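You operate a simulated robot arm through the tools that you are given. There is no shell and no other tool.

Carry out the task below with a simulated robot arm. There is one attempt and no reset: what you move stays moved.

TASK
Torque both bearing bolts to the value on the card.
Fine: set the yellow wrench to it, run the bolts down by hand first, stop at the click, lay the wrench back.

The check looks at the end state, three seconds after you hand in, the way a careful person would. Anything else that was tipped, shoved, dropped, spilled or broken makes it a failure.

THE ROBOT
A 7-joint arm with a two-finger parallel gripper, fixed in place. Base frame: the origin is at the foot of the arm, x ahead of it, y to its left, z up. Lengths are in mm, angles in degrees, forces in N, time in s.
Its first joint turns from -132.0 to 132.0 degrees. Payload 3.91 kg.
The tool frame sits at the grasp point between the pads (the TCP): z along the fingers, y along the line on which they close. The tips reach 30 mm beyond it. The gripper opens to 110 mm. The fingers are 20 mm wide and 10 mm thick; the gripper's body (48 by 112 mm) begins 55 mm behind the TCP.
Orientation is that of the tool frame in the base frame, as [roll, pitch, yaw] about the fixed x, y, z axes, in that order (R = Rz(yaw) Ry(pitch) Rx(roll)). With the fingers straight down and closing along the base's y, the tool's x points along the base's -x, its y along +y and its z along -z.

THE INTERFACE
- The arm moves only by the tool arm_command. Its argument "rows" is a list of rows, each an object of numbers (a shift or turn left out is 0, a gripper value left out holds the last): "tx", "ty", "tz": the shift along the tool's x, y, z in units of 40 mm (1.0 is 40 mm); "rx", "ry", "rz": the turn, a rotation vector about the tool's x, y, z in units of 4 degrees (1.0 is 4 degrees); "grip": the opening, from 0 (shut) to 1 (fully open). In form: [{"tx": .., "ty": .., "tz": .., "rx": .., "ry": .., "rz": .., "grip": ..}, ...]. A call has 1 to 20 rows; each row shifts and turns the commanded pose from where the row before left it, along the tool's axes as they then stand. A call with a number of a shift or a turn outside -1 to 1 is refused whole. Rows are played at 5 a second. More than 50 mm and 8.6 degrees between two rows, or a gripper value outside its range, and nothing of the call is played. Where a pose cannot be reached the arm comes as near as it can. A force on the tool above 50 N (or 10 N above the force at the start of the call, whichever is more), or a blocked arm, ends the call early, and 0.2 s more pass. The fingers move at their own pace (about 108 mm/s each) and stop on an object; they squeeze with about 39 N. The grip force told is the motor's: it shows also when the fingers shut on nothing. Time passes only in rows, and 0.2 s behind the last, so rows that do not move let the fingers close. The reply holds the time, the measured pose of the TCP, the force on the tool along the base axes, the opening and the grip force, in the units named above and with some noise, with the torque about the TCP (base axes, N m) and any sound that the robot's microphone picked up, and new pictures: "views" is both (left out), scene, wrist or none.
- Cameras (640 x 400 px; columns grow to the right, rows downward): "scene" is fixed at [49.3, 650, 1468.6]; the picture's right is [-0.30, -0.95, 0.00], its down [-0.52, 0.17, -0.84] and it looks along [0.80, -0.25, -0.55] (base axes); focal length 330 px, centre (320, 200). "wrist" rides on the gripper at [72, 17, -103] in the tool frame; the picture's right is [-0.23, 0.97, 0.00], its down [-0.76, -0.18, -0.62] and it looks along [-0.61, -0.14, 0.78] (tool axes); focal length 222 px, centre (320, 200). There is no depth. A picture from a camera that has moved, and an enlarged one, comes with that camera's place and axes in the base frame and with its lens.
- close_up(camera, box): a new picture of the part [left, top, right, bottom] of that camera's present view, enlarged. No time passes.
- hand_in(): hands the job in; it is judged then, once.

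Places have to be worked out from the pictures, the camera data and where the tool is seen. Open the gripper and draw the arm clear of the work before you hand the job in, unless the task says otherwise.

The tools are called after ">>>" as name(argument=value, ...) on one line, values as JSON. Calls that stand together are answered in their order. arm_command: Moves the arm, as the interface text tells. Its arguments: {"type":"object","properties":{"rows":{"type":"array","items":{"type":"object","properties":{"tx":{"type":"number"},"ty":{"type":"number"},"tz":{"type":"number"},"rx":{"type":"number"},"ry":{"type":"number"},"rz":{"type":"number"},"grip":{"type":"number"}}}},"views":{"type":"string","enum":["both","scene","wrist","none"]}},"required":["rows"]} The other tools are called the same way: close_up (camera, box) takes an enlarged picture of a part of a camera's view; hand_in () hands the job in.

At the start:

```text
time_s: 0.0
eef_pos: [356.6, 370.7, 1190.6]
tcp_rot: [-180.0, 0.0, -180.0]
force: [0.5, 0.6, -0.8]
wrist_torque: [-0.01, 0.01, 0.01]
finger_gap: 109.9
grip_force: 0.1
```

scene: 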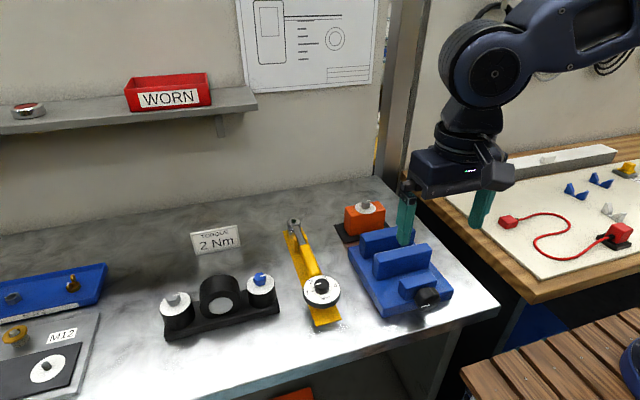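
wrist: 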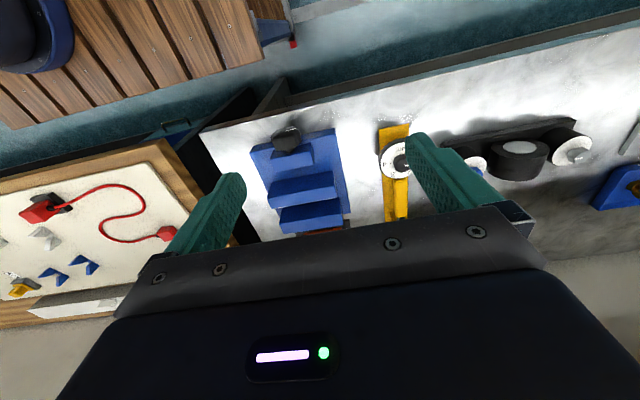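

I start by looking at the card, the wrench, the bearing and the remaining items close up, before moving anything.

>>> close_up(camera="scene", box=[260, 200, 380, 340])

>>> close_up(camera="scene", box=[140, 215, 300, 345])

>>> close_up(camera="scene", box=[0, 250, 140, 400])

>>> close_up(camera="scene", box=[320, 180, 470, 330])

>>> close_up(camera="scene", box=[230, 0, 390, 100])

```text
2.86 times, centred on (320, 270) of scene
camera zoom: at [49.3, 650.0, 1468.6], right [-0.3, -0.95, 0.0], down [-0.52, 0.17, -0.84], along [0.8, -0.25, -0.55], focal length 943 px, centre (320, 0)
```

zoom: 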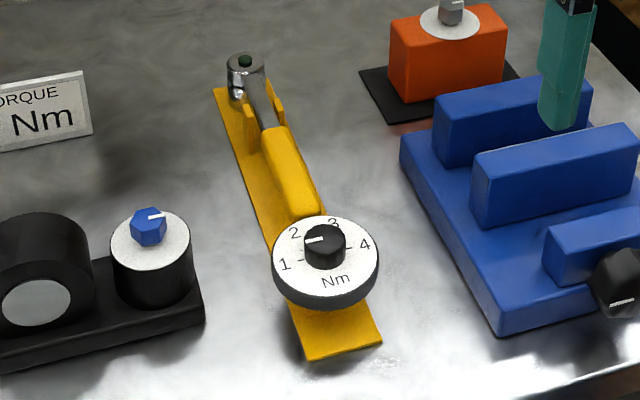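

```text
3.08 times, centred on (220, 280) of scene
camera zoom: at [49.3, 650.0, 1468.6], right [-0.3, -0.95, 0.0], down [-0.52, 0.17, -0.84], along [0.8, -0.25, -0.55], focal length 1016 px, centre (628, -46)
```

zoom: 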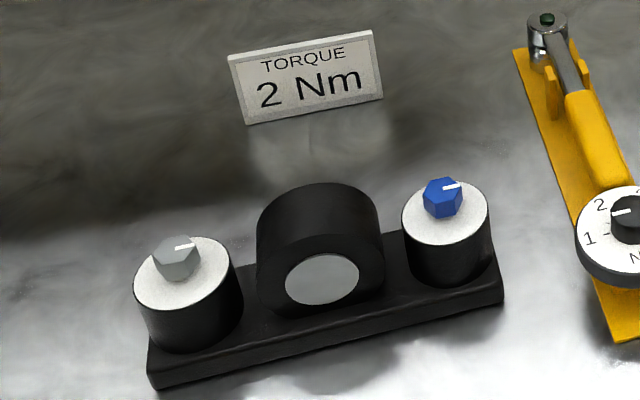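

```text
2.67 times, centred on (70, 325) of scene
camera zoom: at [49.3, 650.0, 1468.6], right [-0.3, -0.95, 0.0], down [-0.52, 0.17, -0.84], along [0.8, -0.25, -0.55], focal length 880 px, centre (987, -133)
```

zoom: 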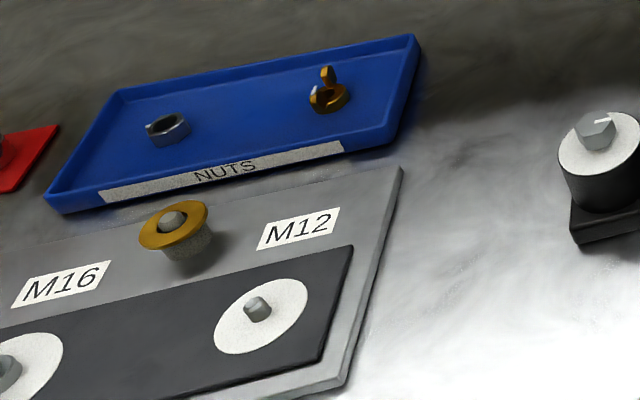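

```text
2.67 times, centred on (395, 255) of scene
camera zoom: at [49.3, 650.0, 1468.6], right [-0.3, -0.95, 0.0], down [-0.52, 0.17, -0.84], along [0.8, -0.25, -0.55], focal length 880 px, centre (120, 53)
```

zoom: 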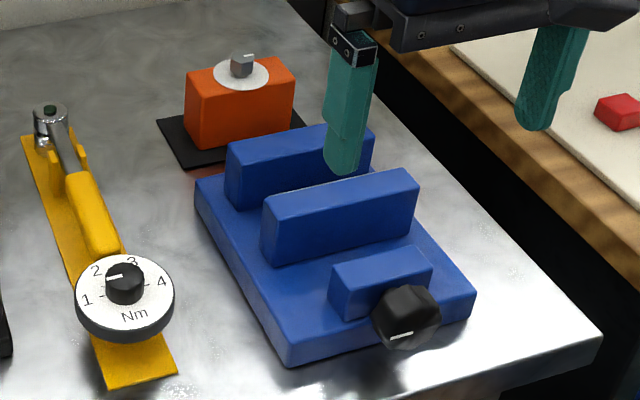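

```text
4.00 times, centred on (310, 50) of scene
camera zoom: at [49.3, 650.0, 1468.6], right [-0.3, -0.95, 0.0], down [-0.52, 0.17, -0.84], along [0.8, -0.25, -0.55], focal length 1320 px, centre (360, 800)
```

zoom: 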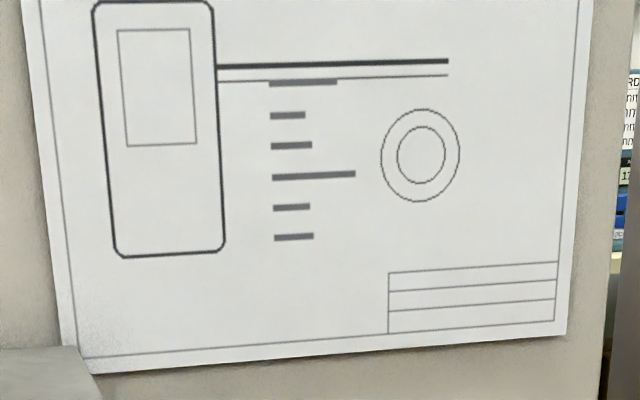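

The card reads 2 Nm; the dial pointer seems to sit somewhat off the 2. I triangulate the dial knob near (535, 495, 900), the blue bolt near (582, 624, 922) and the grey one near (579, 801, 922). I move left at a safe height for a better wrist view of all of them.

>>> arm_command(rows=[{"ty": 0.9}, {"ty": 0.9}, {"ty": 0.9}, {"ty": 0.9}, {"ty": 0.5}, {}, {}])

```text
time_s: 1.6
eef_pos: [354.3, 535.9, 1190.5]
tcp_rot: [180.0, 0.0, -180.0]
force: [0.3, 0.4, -0.5]
wrist_torque: [0.0, 0.0, 0.0]
finger_gap: 109.9
grip_force: 0.0
camera wrist: at [282.0, 553.6, 1293.8], right [0.23, 0.97, 0.0], down [0.76, -0.18, 0.62], along [0.61, -0.14, -0.78], focal length 222 px, centre (320, 200)
```

scene: 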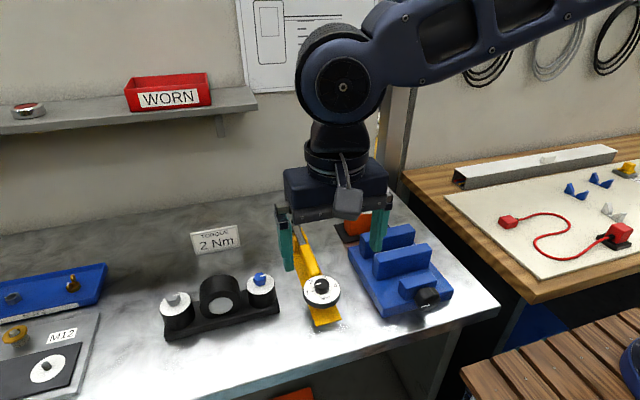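
wrist: 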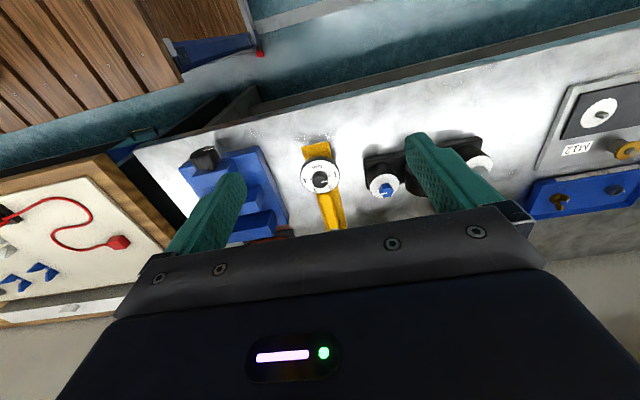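

The wrench, dial and both bolts are now between the fingers in the wrist view; I enlarge those areas for precise positions.

>>> close_up(camera="wrist", box=[270, 130, 370, 240])

>>> close_up(camera="wrist", box=[350, 120, 510, 220])

>>> close_up(camera="scene", box=[290, 265, 350, 330])

```text
3.64 times, centred on (320, 185) of wrist
camera zoom: at [282.0, 553.6, 1293.8], right [0.23, 0.97, 0.0], down [0.76, -0.18, 0.62], along [0.61, -0.14, -0.78], focal length 808 px, centre (320, 254)
```

zoom: 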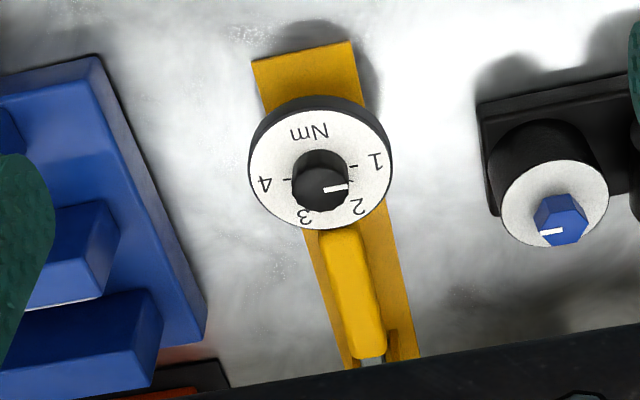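

```text
4.00 times, centred on (430, 170) of wrist
camera zoom: at [282.0, 553.6, 1293.8], right [0.23, 0.97, 0.0], down [0.76, -0.18, 0.62], along [0.61, -0.14, -0.78], focal length 888 px, centre (-120, 320)
```

zoom: 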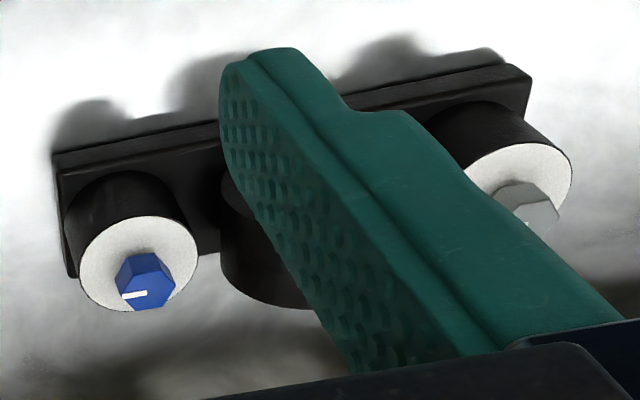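

```text
6.15 times, centred on (320, 298) of scene
camera zoom: at [49.3, 650.0, 1468.6], right [-0.3, -0.95, 0.0], down [-0.52, 0.17, -0.84], along [0.8, -0.25, -0.55], focal length 2031 px, centre (320, -400)
```

zoom: 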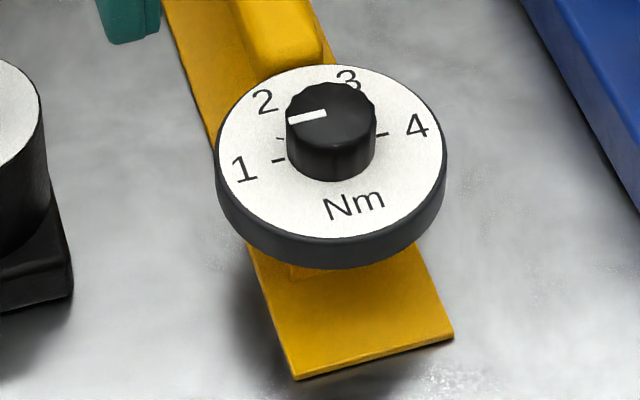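

Refined estimate: knob top near (522, 497, 918) and blue bolt head top near (565, 623, 934). I drop lower and closer to the dial to read it and measure better.

>>> arm_command(rows=[{"tx": -0.3, "ty": -0.3, "tz": 0.7}, {"tx": -0.3, "ty": -0.3, "tz": 0.7}, {"tx": -0.3, "ty": -0.2, "tz": 0.7}, {"tx": -0.25, "ty": -0.1, "tz": 0.65}, {}, {}])

>>> close_up(camera="wrist", box=[240, 100, 400, 220])

```text
time_s: 3.0
eef_pos: [401.8, 501.6, 1080.7]
tcp_rot: [180.0, -0.1, -180.0]
force: [0.3, 0.8, -0.3]
wrist_torque: [0.02, -0.03, 0.02]
finger_gap: 109.8
grip_force: 0.0
camera wrist: at [329.1, 519.8, 1183.4], right [0.23, 0.97, 0.0], down [0.76, -0.18, 0.62], along [0.61, -0.14, -0.78], focal length 222 px, centre (320, 200)
```

scene: 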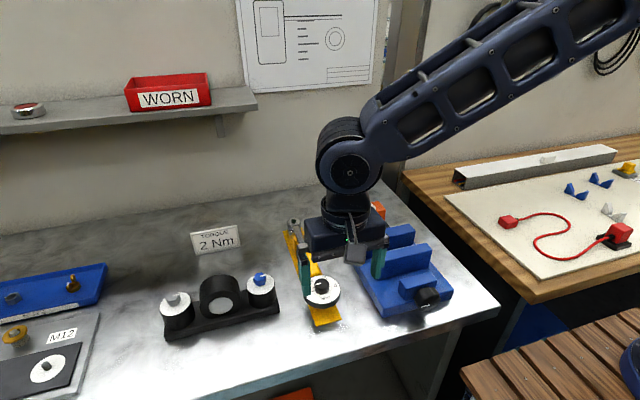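
wrist: 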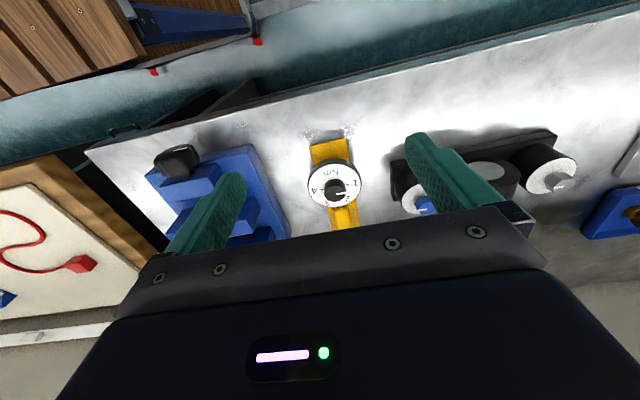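

```text
3.33 times, centred on (320, 160) of wrist
camera zoom: at [329.1, 519.8, 1183.4], right [0.23, 0.97, 0.0], down [0.76, -0.18, 0.62], along [0.61, -0.14, -0.78], focal length 740 px, centre (320, 333)
```

zoom: 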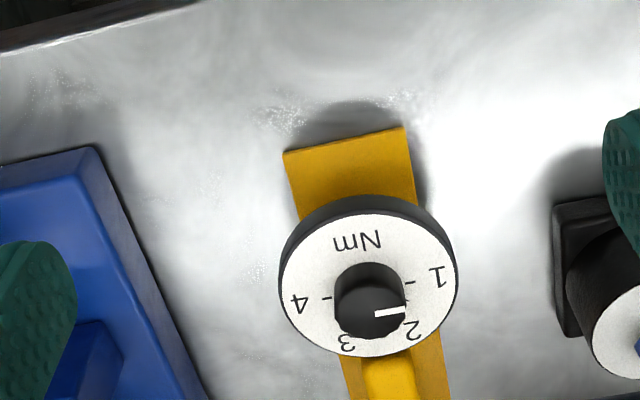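

The pointer looks to be at about 1 Nm, so it needs turning clockwise to 2. I move to hover above the knob (est. 516, 498, top about 932) so I can servo onto it, with the fingertips staying well above.

>>> arm_command(rows=[{"tx": -0.75, "ty": -0.05, "tz": 0.4}, {"tx": -0.75, "ty": -0.04, "tz": 0.4}, {"tx": -0.75, "tz": 0.4}, {"tx": -0.61, "tz": 0.4}, {}, {}])

>>> close_up(camera="wrist", box=[240, 80, 400, 200])

>>> close_up(camera="scene", box=[260, 220, 400, 330])

```text
time_s: 4.4
eef_pos: [515.1, 497.5, 1017.6]
tcp_rot: [-180.0, 0.1, 179.9]
force: [-0.9, -0.5, 0.0]
wrist_torque: [0.01, -0.02, -0.01]
finger_gap: 110.1
grip_force: 0.1
camera wrist: at [442.2, 516.3, 1121.2], right [0.23, 0.97, 0.0], down [0.76, -0.18, 0.62], along [0.61, -0.14, -0.78], focal length 222 px, centre (320, 200)
```

scene: 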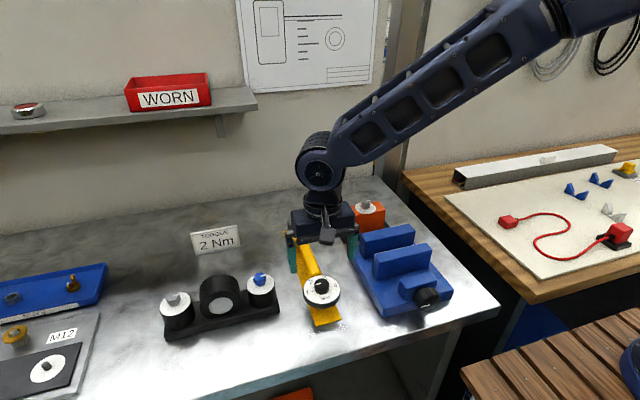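
wrist: 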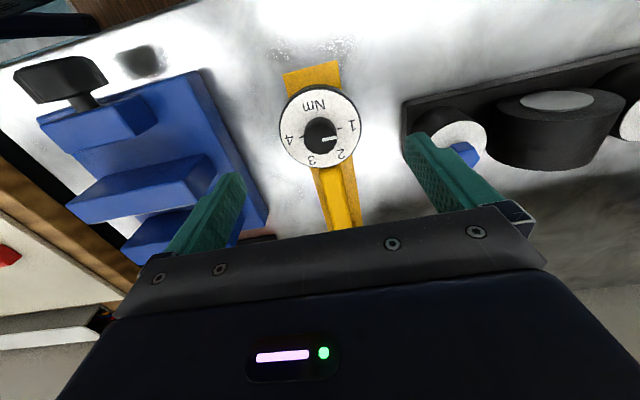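

```text
3.33 times, centred on (320, 140) of wrist
camera zoom: at [442.2, 516.3, 1121.2], right [0.23, 0.97, 0.0], down [0.76, -0.18, 0.62], along [0.61, -0.14, -0.78], focal length 740 px, centre (320, 400)
```

zoom: 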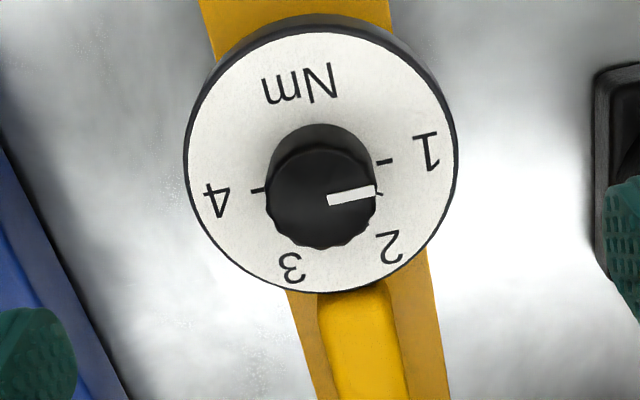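

```text
3.64 times, centred on (330, 275) of scene
camera zoom: at [49.3, 650.0, 1468.6], right [-0.3, -0.95, 0.0], down [-0.52, 0.17, -0.84], along [0.8, -0.25, -0.55], focal length 1200 px, centre (284, -73)
```

zoom: 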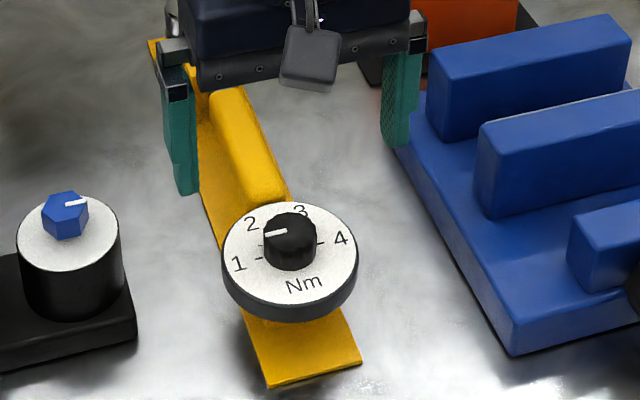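

Intersecting three wrist views puts the knob top at about (531, 496, 910), with the pointer close to 1. I narrow the fingers to ~60 mm, shift 16 mm forward and come down part-way to check the centring.

>>> arm_command(rows=[{"tx": -0.4, "ty": -0.04, "grip": 0.55}, {"tz": 0.4}, {"tz": 0.4}, {"tz": 0.4}, {}, {}])

>>> close_up(camera="wrist", box=[240, 80, 400, 200])

>>> close_up(camera="scene", box=[270, 240, 370, 320])

```text
time_s: 5.8
eef_pos: [530.4, 494.4, 969.0]
tcp_rot: [179.9, 0.0, -180.0]
force: [-0.4, 0.2, -0.6]
wrist_torque: [0.0, 0.0, 0.03]
finger_gap: 60.6
grip_force: 0.1
camera wrist: at [459.2, 513.0, 1072.3], right [0.23, 0.97, 0.0], down [0.76, -0.18, 0.62], along [0.61, -0.14, -0.78], focal length 222 px, centre (320, 200)
```

scene: 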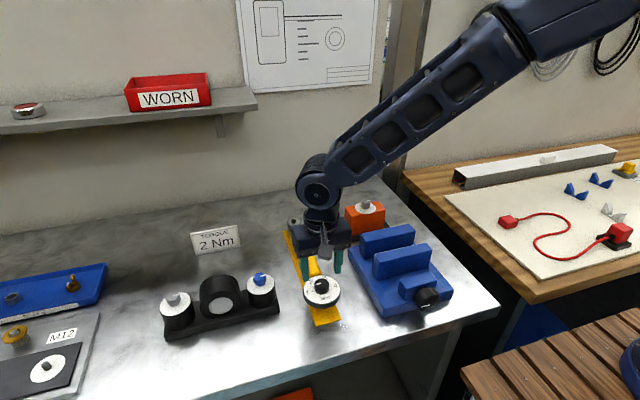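
wrist: 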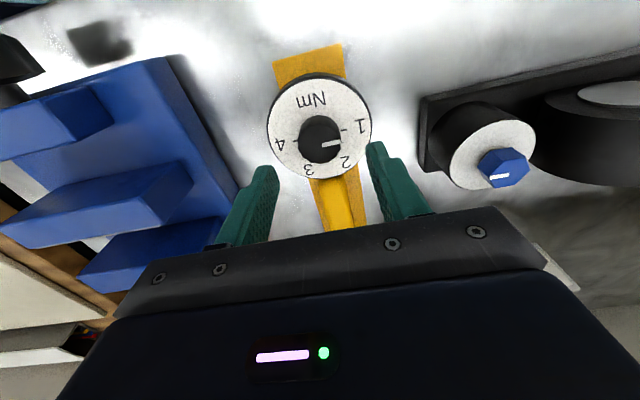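

```text
3.33 times, centred on (320, 140) of wrist
camera zoom: at [459.2, 513.0, 1072.3], right [0.23, 0.97, 0.0], down [0.76, -0.18, 0.62], along [0.61, -0.14, -0.78], focal length 740 px, centre (320, 400)
```

zoom: 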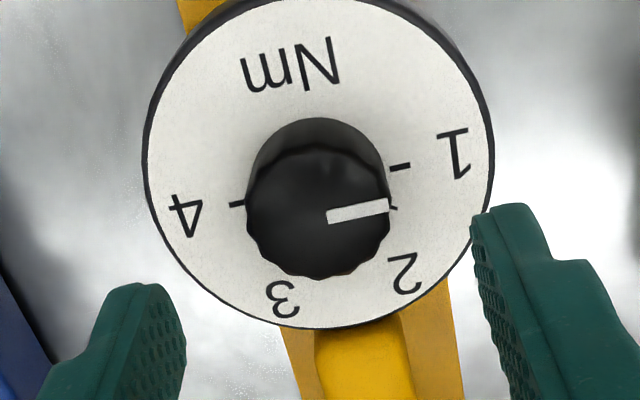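

```text
5.00 times, centred on (320, 280) of scene
camera zoom: at [49.3, 650.0, 1468.6], right [-0.3, -0.95, 0.0], down [-0.52, 0.17, -0.84], along [0.8, -0.25, -0.55], focal length 1650 px, centre (320, -200)
```

zoom: 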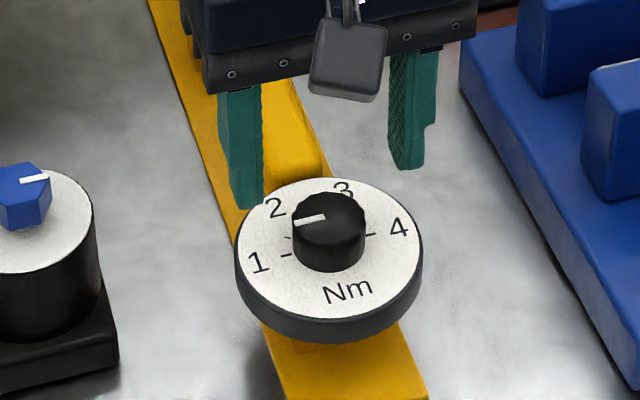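

The fingertip check confirms my camera model, but the two cameras disagree on the knob's height (914–935). Turning the tool about its own axis resolves it: anything on the tool axis stays at the same pixel. I need a pre-turn anyway, so I yaw −40°.

>>> arm_command(rows=[{"rz": -1}, {"rz": -1}, {"rz": -1}, {"rz": -1}, {"rz": -1}, {"rz": -1}, {"rz": -1}, {"rz": -1}, {"rz": -1}, {"rz": -1}, {}, {}])

>>> close_up(camera="wrist", box=[240, 80, 400, 200])

>>> close_up(camera="scene", box=[270, 240, 370, 320])

```text
time_s: 8.4
eef_pos: [532.9, 494.9, 968.0]
tcp_rot: [179.8, 0.0, -139.9]
force: [-0.2, 0.0, 0.2]
wrist_torque: [0.01, 0.01, 0.02]
finger_gap: 60.7
grip_force: 0.0
camera wrist: at [466.1, 462.2, 1070.8], right [-0.45, 0.89, 0.0], down [0.7, 0.35, 0.62], along [0.56, 0.28, -0.78], focal length 222 px, centre (320, 200)
```

scene: 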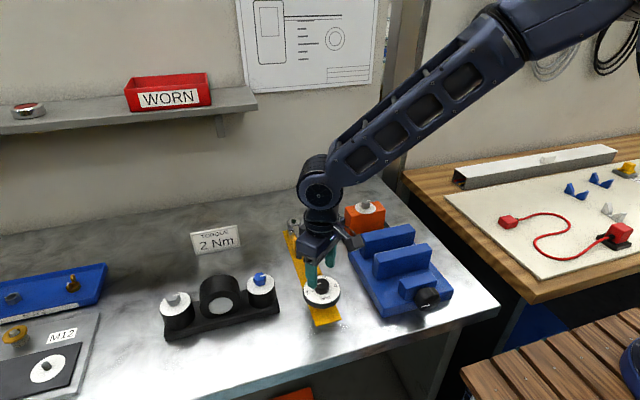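
wrist: 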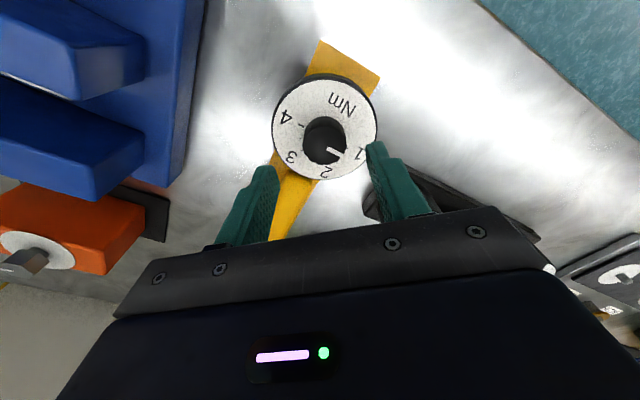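

```text
3.33 times, centred on (320, 140) of wrist
camera zoom: at [466.1, 462.2, 1070.8], right [-0.45, 0.89, 0.0], down [0.7, 0.35, 0.62], along [0.56, 0.28, -0.78], focal length 740 px, centre (320, 400)
```

zoom: 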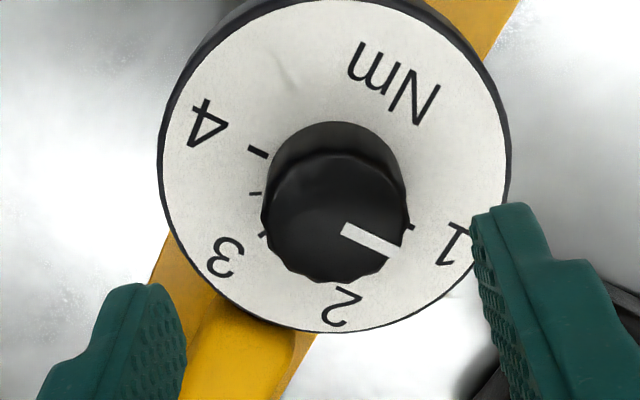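

```text
5.00 times, centred on (320, 280) of scene
camera zoom: at [49.3, 650.0, 1468.6], right [-0.3, -0.95, 0.0], down [-0.52, 0.17, -0.84], along [0.8, -0.25, -0.55], focal length 1650 px, centre (320, -200)
```

zoom: 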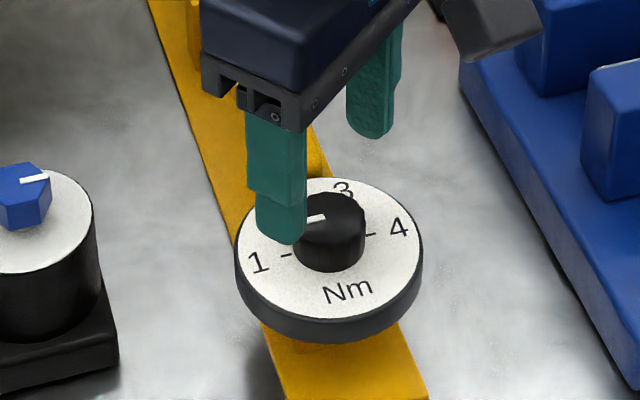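

The turned view pins the knob at about (527, 496.6), top at ≈920. I correct by roughly 3.5/4.5 mm and descend to TCP z≈945 for another look.

>>> arm_command(rows=[{"tx": 0.09, "ty": 0.115}, {"tz": 0.3}, {"tz": 0.3}, {}, {}])

>>> close_up(camera="wrist", box=[240, 80, 400, 200])

>>> close_up(camera="scene", box=[270, 240, 370, 320])

```text
time_s: 9.6
eef_pos: [526.4, 496.1, 943.3]
tcp_rot: [-180.0, 0.0, -139.9]
force: [0.1, 0.2, -0.5]
wrist_torque: [-0.06, 0.0, 0.01]
finger_gap: 60.6
grip_force: 0.2
camera wrist: at [460.0, 464.6, 1046.7], right [-0.45, 0.89, 0.0], down [0.7, 0.35, 0.62], along [0.56, 0.28, -0.78], focal length 222 px, centre (320, 200)
```

scene: 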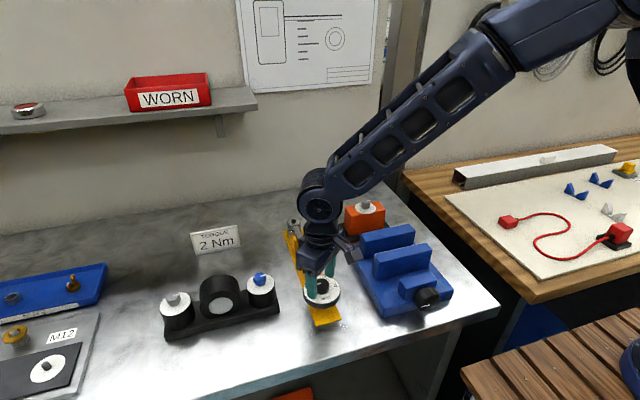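
wrist: 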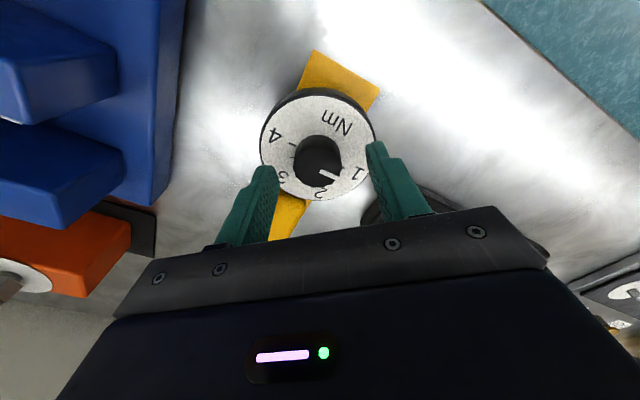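

```text
3.33 times, centred on (320, 140) of wrist
camera zoom: at [460.0, 464.6, 1046.7], right [-0.45, 0.89, 0.0], down [0.7, 0.35, 0.62], along [0.56, 0.28, -0.78], focal length 740 px, centre (320, 400)
```

zoom: 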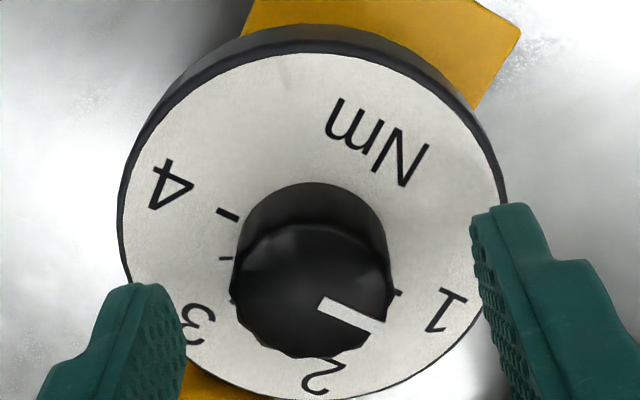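

```text
5.00 times, centred on (320, 280) of scene
camera zoom: at [49.3, 650.0, 1468.6], right [-0.3, -0.95, 0.0], down [-0.52, 0.17, -0.84], along [0.8, -0.25, -0.55], focal length 1650 px, centre (320, -200)
```

zoom: 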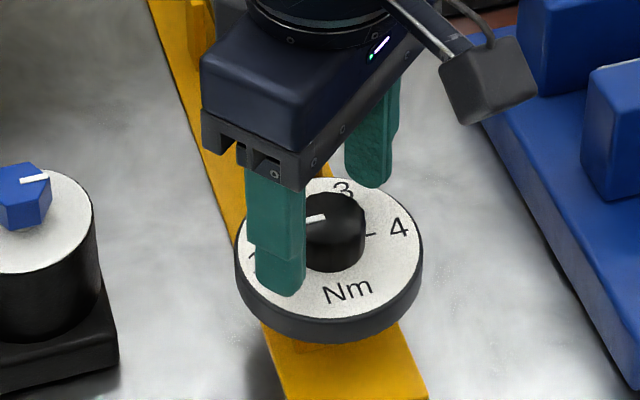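

The knob now lies on the tool axis to within about 1.4 mm sideways, with its top at 920. I correct that, lower 4 mm (tips about 909, disc face about 902) and narrow to ~38 mm to check the gap on both sides.

>>> arm_command(rows=[{"ty": -0.035, "tz": 0.1, "grip": 0.37}, {}, {}])

>>> close_up(camera="wrist", box=[240, 80, 400, 200])

>>> close_up(camera="scene", box=[290, 255, 360, 315])

```text
time_s: 10.4
eef_pos: [527.7, 495.1, 940.3]
tcp_rot: [-180.0, 0.0, -139.9]
force: [-0.1, -0.3, 0.5]
wrist_torque: [-0.02, -0.01, -0.02]
finger_gap: 40.6
grip_force: 0.0
camera wrist: at [460.7, 463.3, 1042.7], right [-0.45, 0.89, 0.0], down [0.7, 0.35, 0.62], along [0.56, 0.28, -0.78], focal length 222 px, centre (320, 200)
```

scene: 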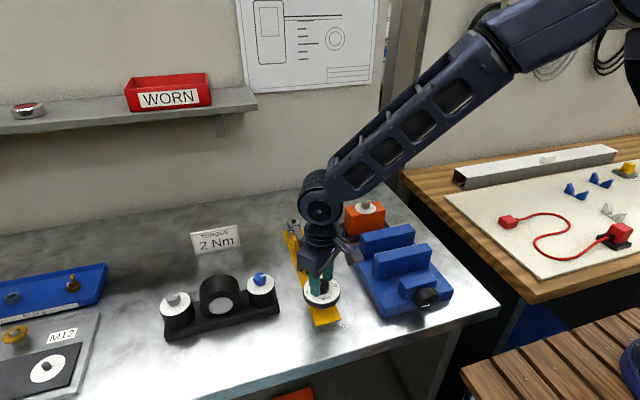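
wrist: 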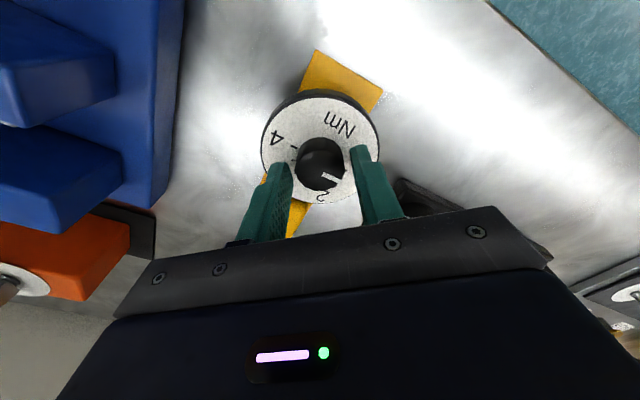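

```text
3.33 times, centred on (320, 140) of wrist
camera zoom: at [460.7, 463.3, 1042.7], right [-0.45, 0.89, 0.0], down [0.7, 0.35, 0.62], along [0.56, 0.28, -0.78], focal length 740 px, centre (320, 400)
```

zoom: 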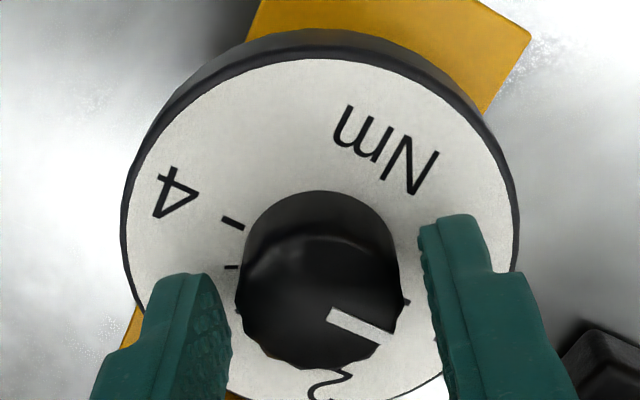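

```text
6.67 times, centred on (325, 285) of scene
camera zoom: at [49.3, 650.0, 1468.6], right [-0.3, -0.95, 0.0], down [-0.52, 0.17, -0.84], along [0.8, -0.25, -0.55], focal length 2200 px, centre (287, -367)
```

zoom: 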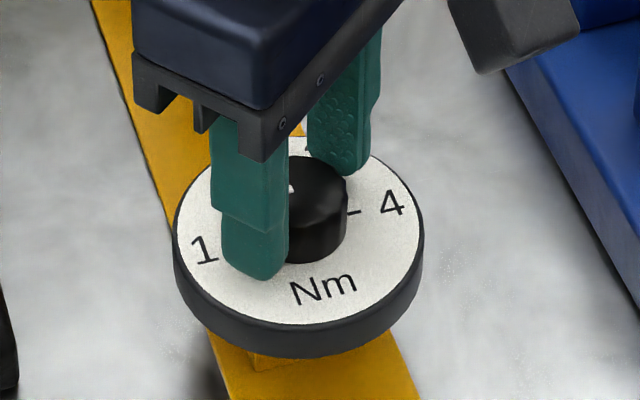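

The knob is centred between the pads with even gaps. I close on it and watch the force.

>>> arm_command(rows=[{"grip": 0.2}, {}, {}])

>>> close_up(camera="wrist", box=[240, 80, 400, 200])

```text
time_s: 11.2
eef_pos: [526.2, 494.2, 939.0]
tcp_rot: [-179.9, 0.1, -140.0]
force: [0.2, -0.2, -0.6]
wrist_torque: [0.04, -0.02, 0.0]
finger_gap: 31.3
grip_force: 38.9
camera wrist: at [460.7, 463.2, 1042.7], right [-0.45, 0.89, 0.0], down [0.7, 0.35, 0.62], along [0.56, 0.28, -0.78], focal length 222 px, centre (320, 200)
```

scene: 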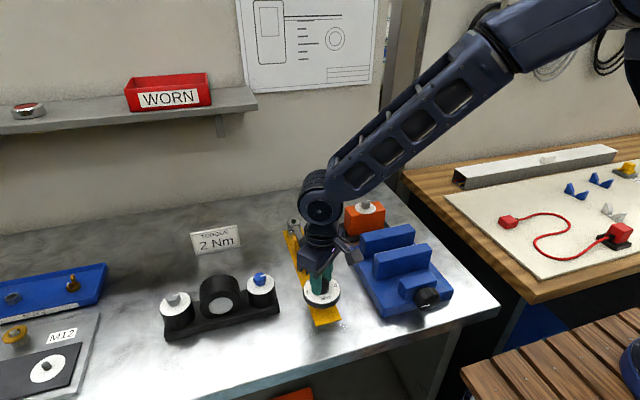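
wrist: 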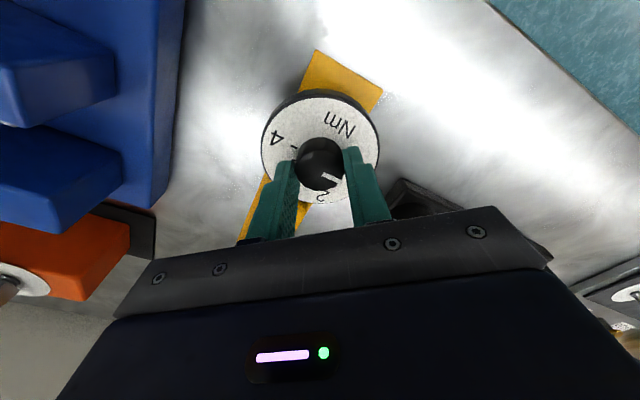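

```text
3.33 times, centred on (320, 140) of wrist
camera zoom: at [460.7, 463.2, 1042.7], right [-0.45, 0.89, 0.0], down [0.7, 0.35, 0.62], along [0.56, 0.28, -0.78], focal length 740 px, centre (320, 400)
```

zoom: 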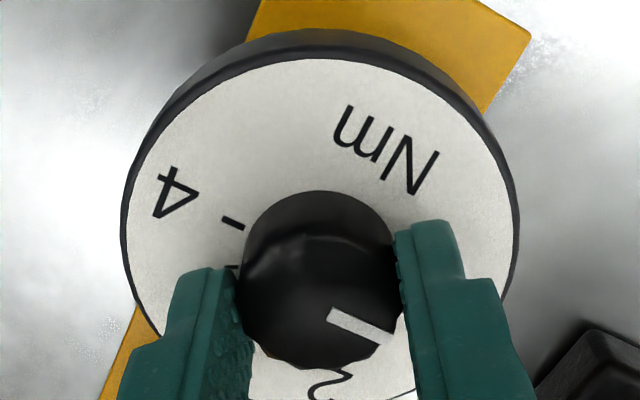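

Firm 31.3 mm grip with no side force. I turn the knob clockwise (from above) 40° first and watch torque and sound.

>>> arm_command(rows=[{"rz": 0.8}, {"rz": 0.8}, {"rz": 0.8}, {"rz": 0.8}, {"rz": 0.8}, {"rz": 1}, {"rz": 1}, {"rz": 1}, {"rz": 1}, {"rz": 1}, {"rz": 1}, {}])

>>> close_up(camera="wrist", box=[240, 80, 400, 200])

>>> close_up(camera="scene", box=[290, 255, 360, 315])

```text
time_s: 13.8
eef_pos: [528.4, 493.5, 940.6]
tcp_rot: [179.9, 0.1, 180.0]
force: [0.0, 0.4, 0.4]
wrist_torque: [-0.02, 0.4, 0.0]
finger_gap: 31.1
grip_force: 39.1
camera wrist: at [455.5, 512.5, 1043.5], right [0.23, 0.97, 0.0], down [0.76, -0.18, 0.62], along [0.61, -0.14, -0.78], focal length 222 px, centre (320, 200)
```

scene: 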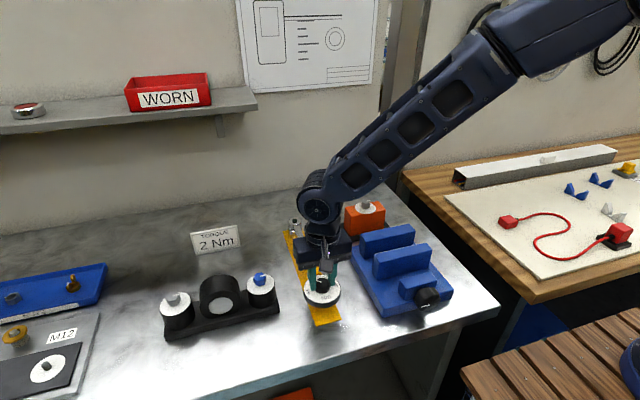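
wrist: 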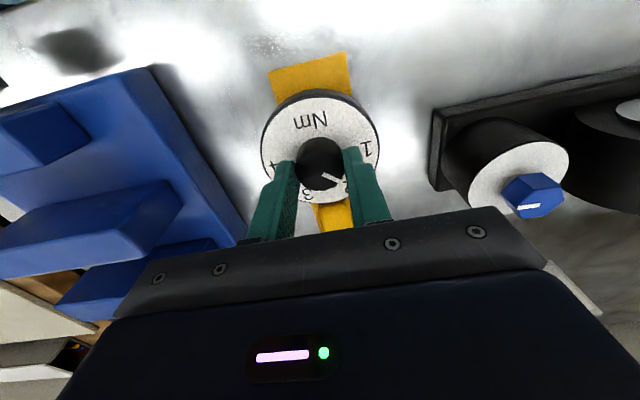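

```text
3.33 times, centred on (320, 140) of wrist
camera zoom: at [455.5, 512.5, 1043.5], right [0.23, 0.97, 0.0], down [0.76, -0.18, 0.62], along [0.61, -0.14, -0.78], focal length 740 px, centre (320, 400)
```

zoom: 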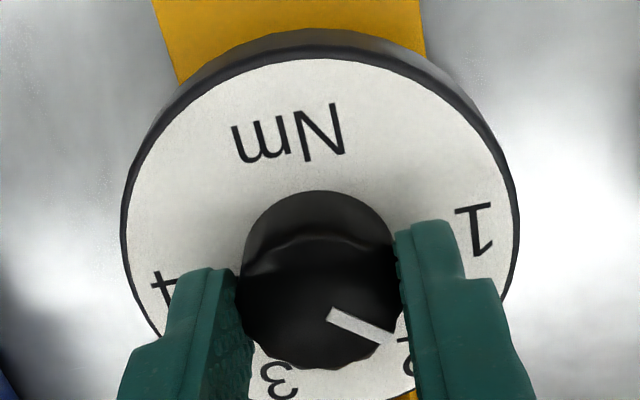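

```text
6.67 times, centred on (325, 285) of scene
camera zoom: at [49.3, 650.0, 1468.6], right [-0.3, -0.95, 0.0], down [-0.52, 0.17, -0.84], along [0.8, -0.25, -0.55], focal length 2200 px, centre (287, -367)
```

zoom: 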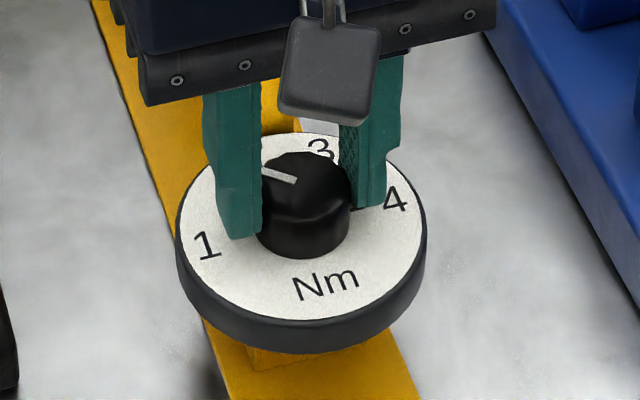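

The knob followed exactly. Projecting the ticks onto the dial plane, 1 sits at about 89°, 2 at about 30°, and the pointer is now at about 47–48°. I turn another 18°.

>>> arm_command(rows=[{"rz": 0.9}, {"rz": 0.9}, {"rz": 0.9}, {"rz": 0.9}, {"rz": 0.9}, {}, {}])

>>> close_up(camera="wrist", box=[240, 80, 400, 200])

>>> close_up(camera="scene", box=[290, 255, 360, 315])

```text
time_s: 15.4
eef_pos: [528.7, 493.7, 939.0]
tcp_rot: [-179.9, 0.0, 162.0]
force: [-0.5, -0.7, -0.1]
wrist_torque: [0.01, 0.24, 0.02]
finger_gap: 31.1
grip_force: 39.4
camera wrist: at [463.9, 534.0, 1043.3], right [0.52, 0.86, 0.0], down [0.67, -0.4, 0.62], along [0.53, -0.32, -0.78], focal length 222 px, centre (320, 200)
```

scene: 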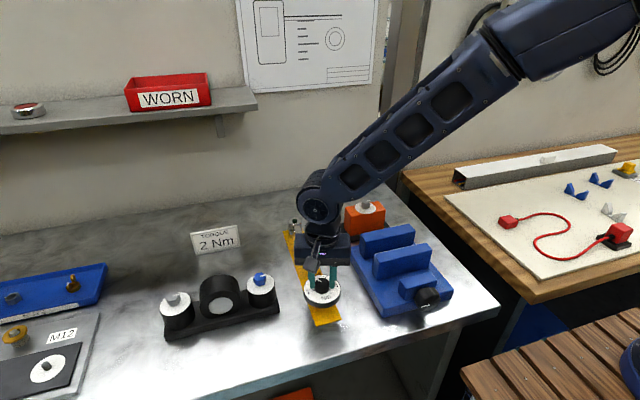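
wrist: 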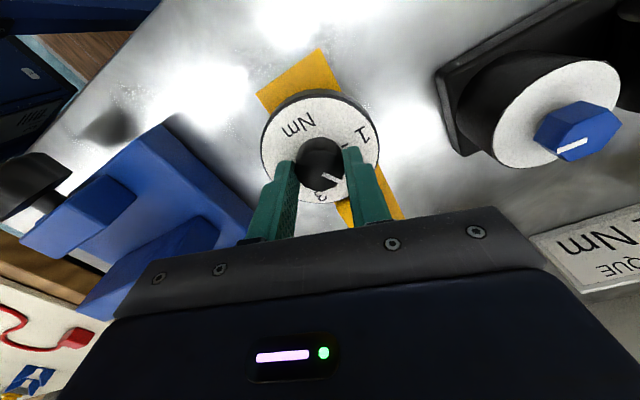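

```text
3.33 times, centred on (320, 140) of wrist
camera zoom: at [463.9, 534.0, 1043.3], right [0.52, 0.86, 0.0], down [0.67, -0.4, 0.62], along [0.53, -0.32, -0.78], focal length 740 px, centre (320, 400)
```

zoom: 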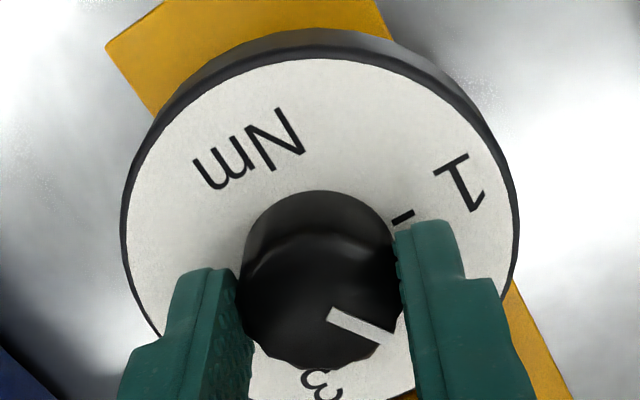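

```text
6.67 times, centred on (325, 285) of scene
camera zoom: at [49.3, 650.0, 1468.6], right [-0.3, -0.95, 0.0], down [-0.52, 0.17, -0.84], along [0.8, -0.25, -0.55], focal length 2200 px, centre (287, -367)
```

zoom: 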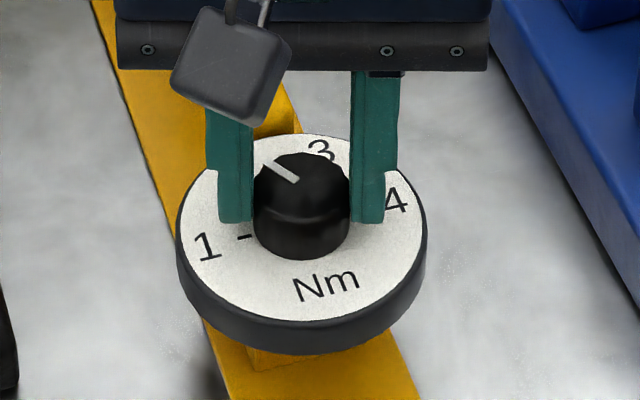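

Pointer should now be near 2. I open the fingers and rise to verify the reading unobstructed.

>>> arm_command(rows=[{"grip": 0.55}, {}, {"tz": -0.4}, {"tz": -0.8}, {"tz": -0.8}, {}, {}])

>>> close_up(camera="wrist", box=[250, 80, 390, 190])

>>> close_up(camera="scene", box=[290, 255, 360, 315])

```text
time_s: 17.0
eef_pos: [526.6, 495.5, 1020.8]
tcp_rot: [-180.0, 0.0, 162.0]
force: [-1.0, 0.4, -0.1]
wrist_torque: [-0.01, 0.0, 0.03]
finger_gap: 60.5
grip_force: 0.1
camera wrist: at [463.1, 535.0, 1123.6], right [0.52, 0.86, 0.0], down [0.67, -0.4, 0.62], along [0.53, -0.32, -0.78], focal length 222 px, centre (320, 200)
```

scene: 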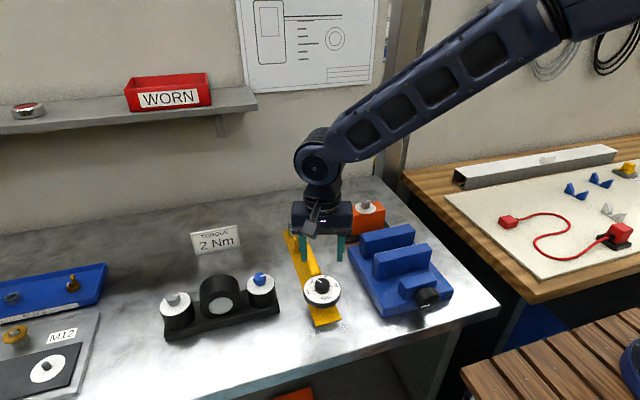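
wrist: 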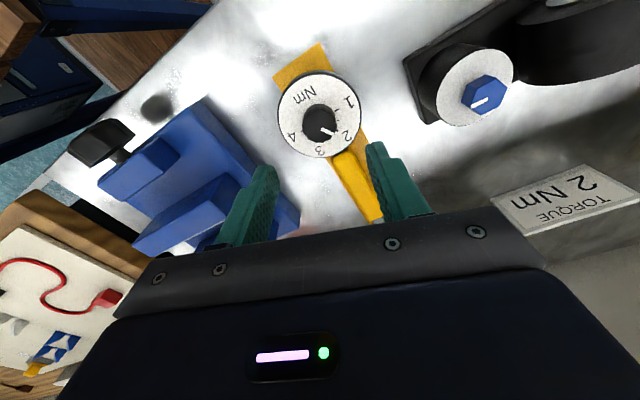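

```text
3.64 times, centred on (320, 135) of wrist
camera zoom: at [463.1, 535.0, 1123.6], right [0.52, 0.86, 0.0], down [0.67, -0.4, 0.62], along [0.53, -0.32, -0.78], focal length 808 px, centre (320, 436)
```

zoom: 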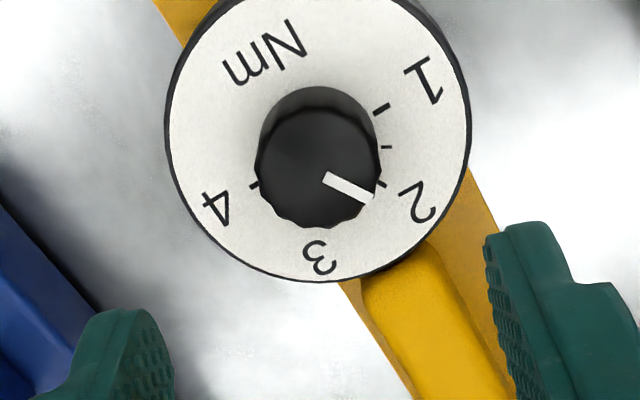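

```text
6.67 times, centred on (325, 285) of scene
camera zoom: at [49.3, 650.0, 1468.6], right [-0.3, -0.95, 0.0], down [-0.52, 0.17, -0.84], along [0.8, -0.25, -0.55], focal length 2200 px, centre (287, -367)
```

zoom: 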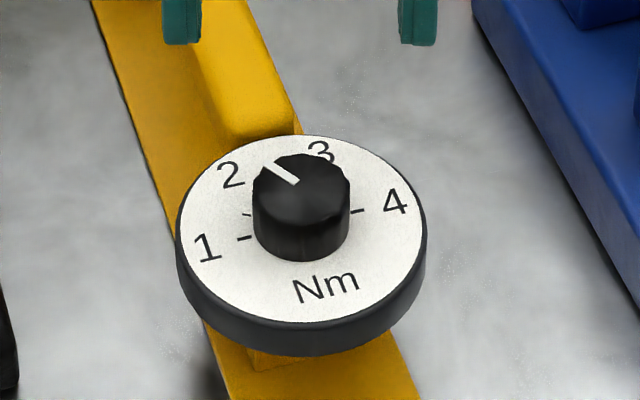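

Ticks measure 1 at 90°, 2 at 29°, and the pointer at about 31° — that's 2 Nm within ~0.03. Now I yaw back to nominal and move above the blue bolt (est. 568, 623).

>>> arm_command(rows=[{"rz": -0.9}, {"rz": -0.9}, {"rz": -0.9}, {"rz": -0.9}, {"rz": -0.9}, {"tx": -0.25, "ty": 0.8}, {"tx": -0.25, "ty": 0.8}, {"tx": -0.25, "ty": 0.8}, {"tx": -0.25, "ty": 0.79}, {}, {}])

>>> close_up(camera="wrist", box=[240, 80, 400, 200])

>>> close_up(camera="scene", box=[150, 240, 300, 340])

```text
time_s: 19.4
eef_pos: [567.7, 622.8, 1018.8]
tcp_rot: [-180.0, 0.1, 180.0]
force: [-0.1, -0.4, 0.7]
wrist_torque: [-0.03, 0.0, -0.03]
finger_gap: 60.4
grip_force: 0.1
camera wrist: at [496.2, 640.4, 1122.5], right [0.23, 0.97, 0.0], down [0.76, -0.18, 0.62], along [0.61, -0.14, -0.78], focal length 222 px, centre (320, 200)
```

scene: 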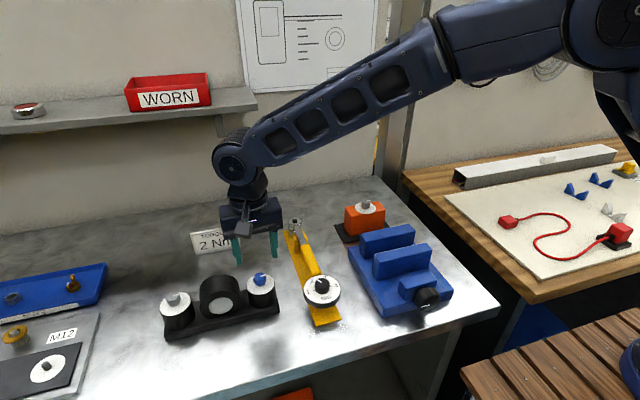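
wrist: 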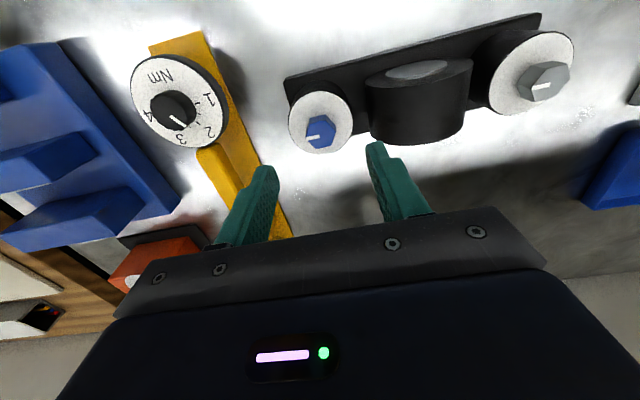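

```text
3.33 times, centred on (320, 140) of wrist
camera zoom: at [496.2, 640.4, 1122.5], right [0.23, 0.97, 0.0], down [0.76, -0.18, 0.62], along [0.61, -0.14, -0.78], focal length 740 px, centre (320, 400)
```

zoom: 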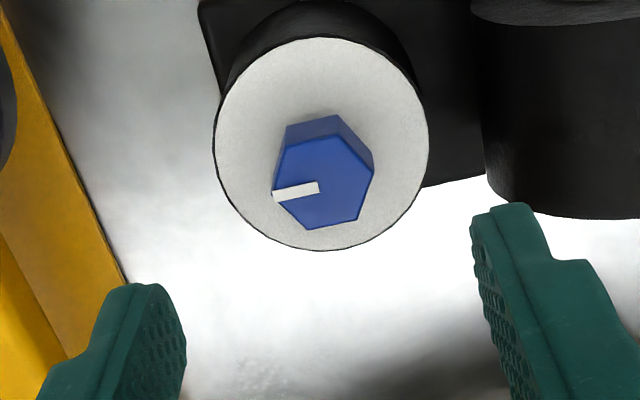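

```text
4.00 times, centred on (225, 290) of scene
camera zoom: at [49.3, 650.0, 1468.6], right [-0.3, -0.95, 0.0], down [-0.52, 0.17, -0.84], along [0.8, -0.25, -0.55], focal length 1320 px, centre (700, -160)
```

zoom: 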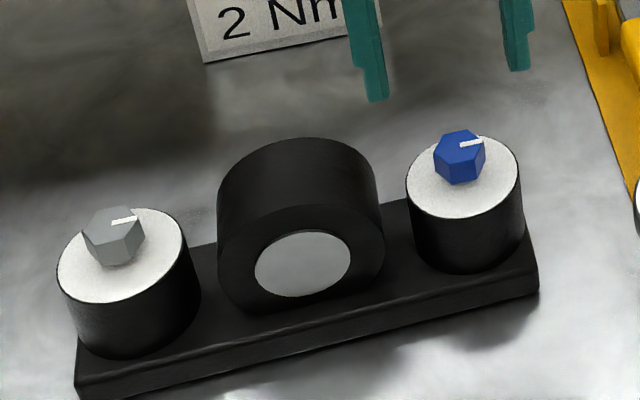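

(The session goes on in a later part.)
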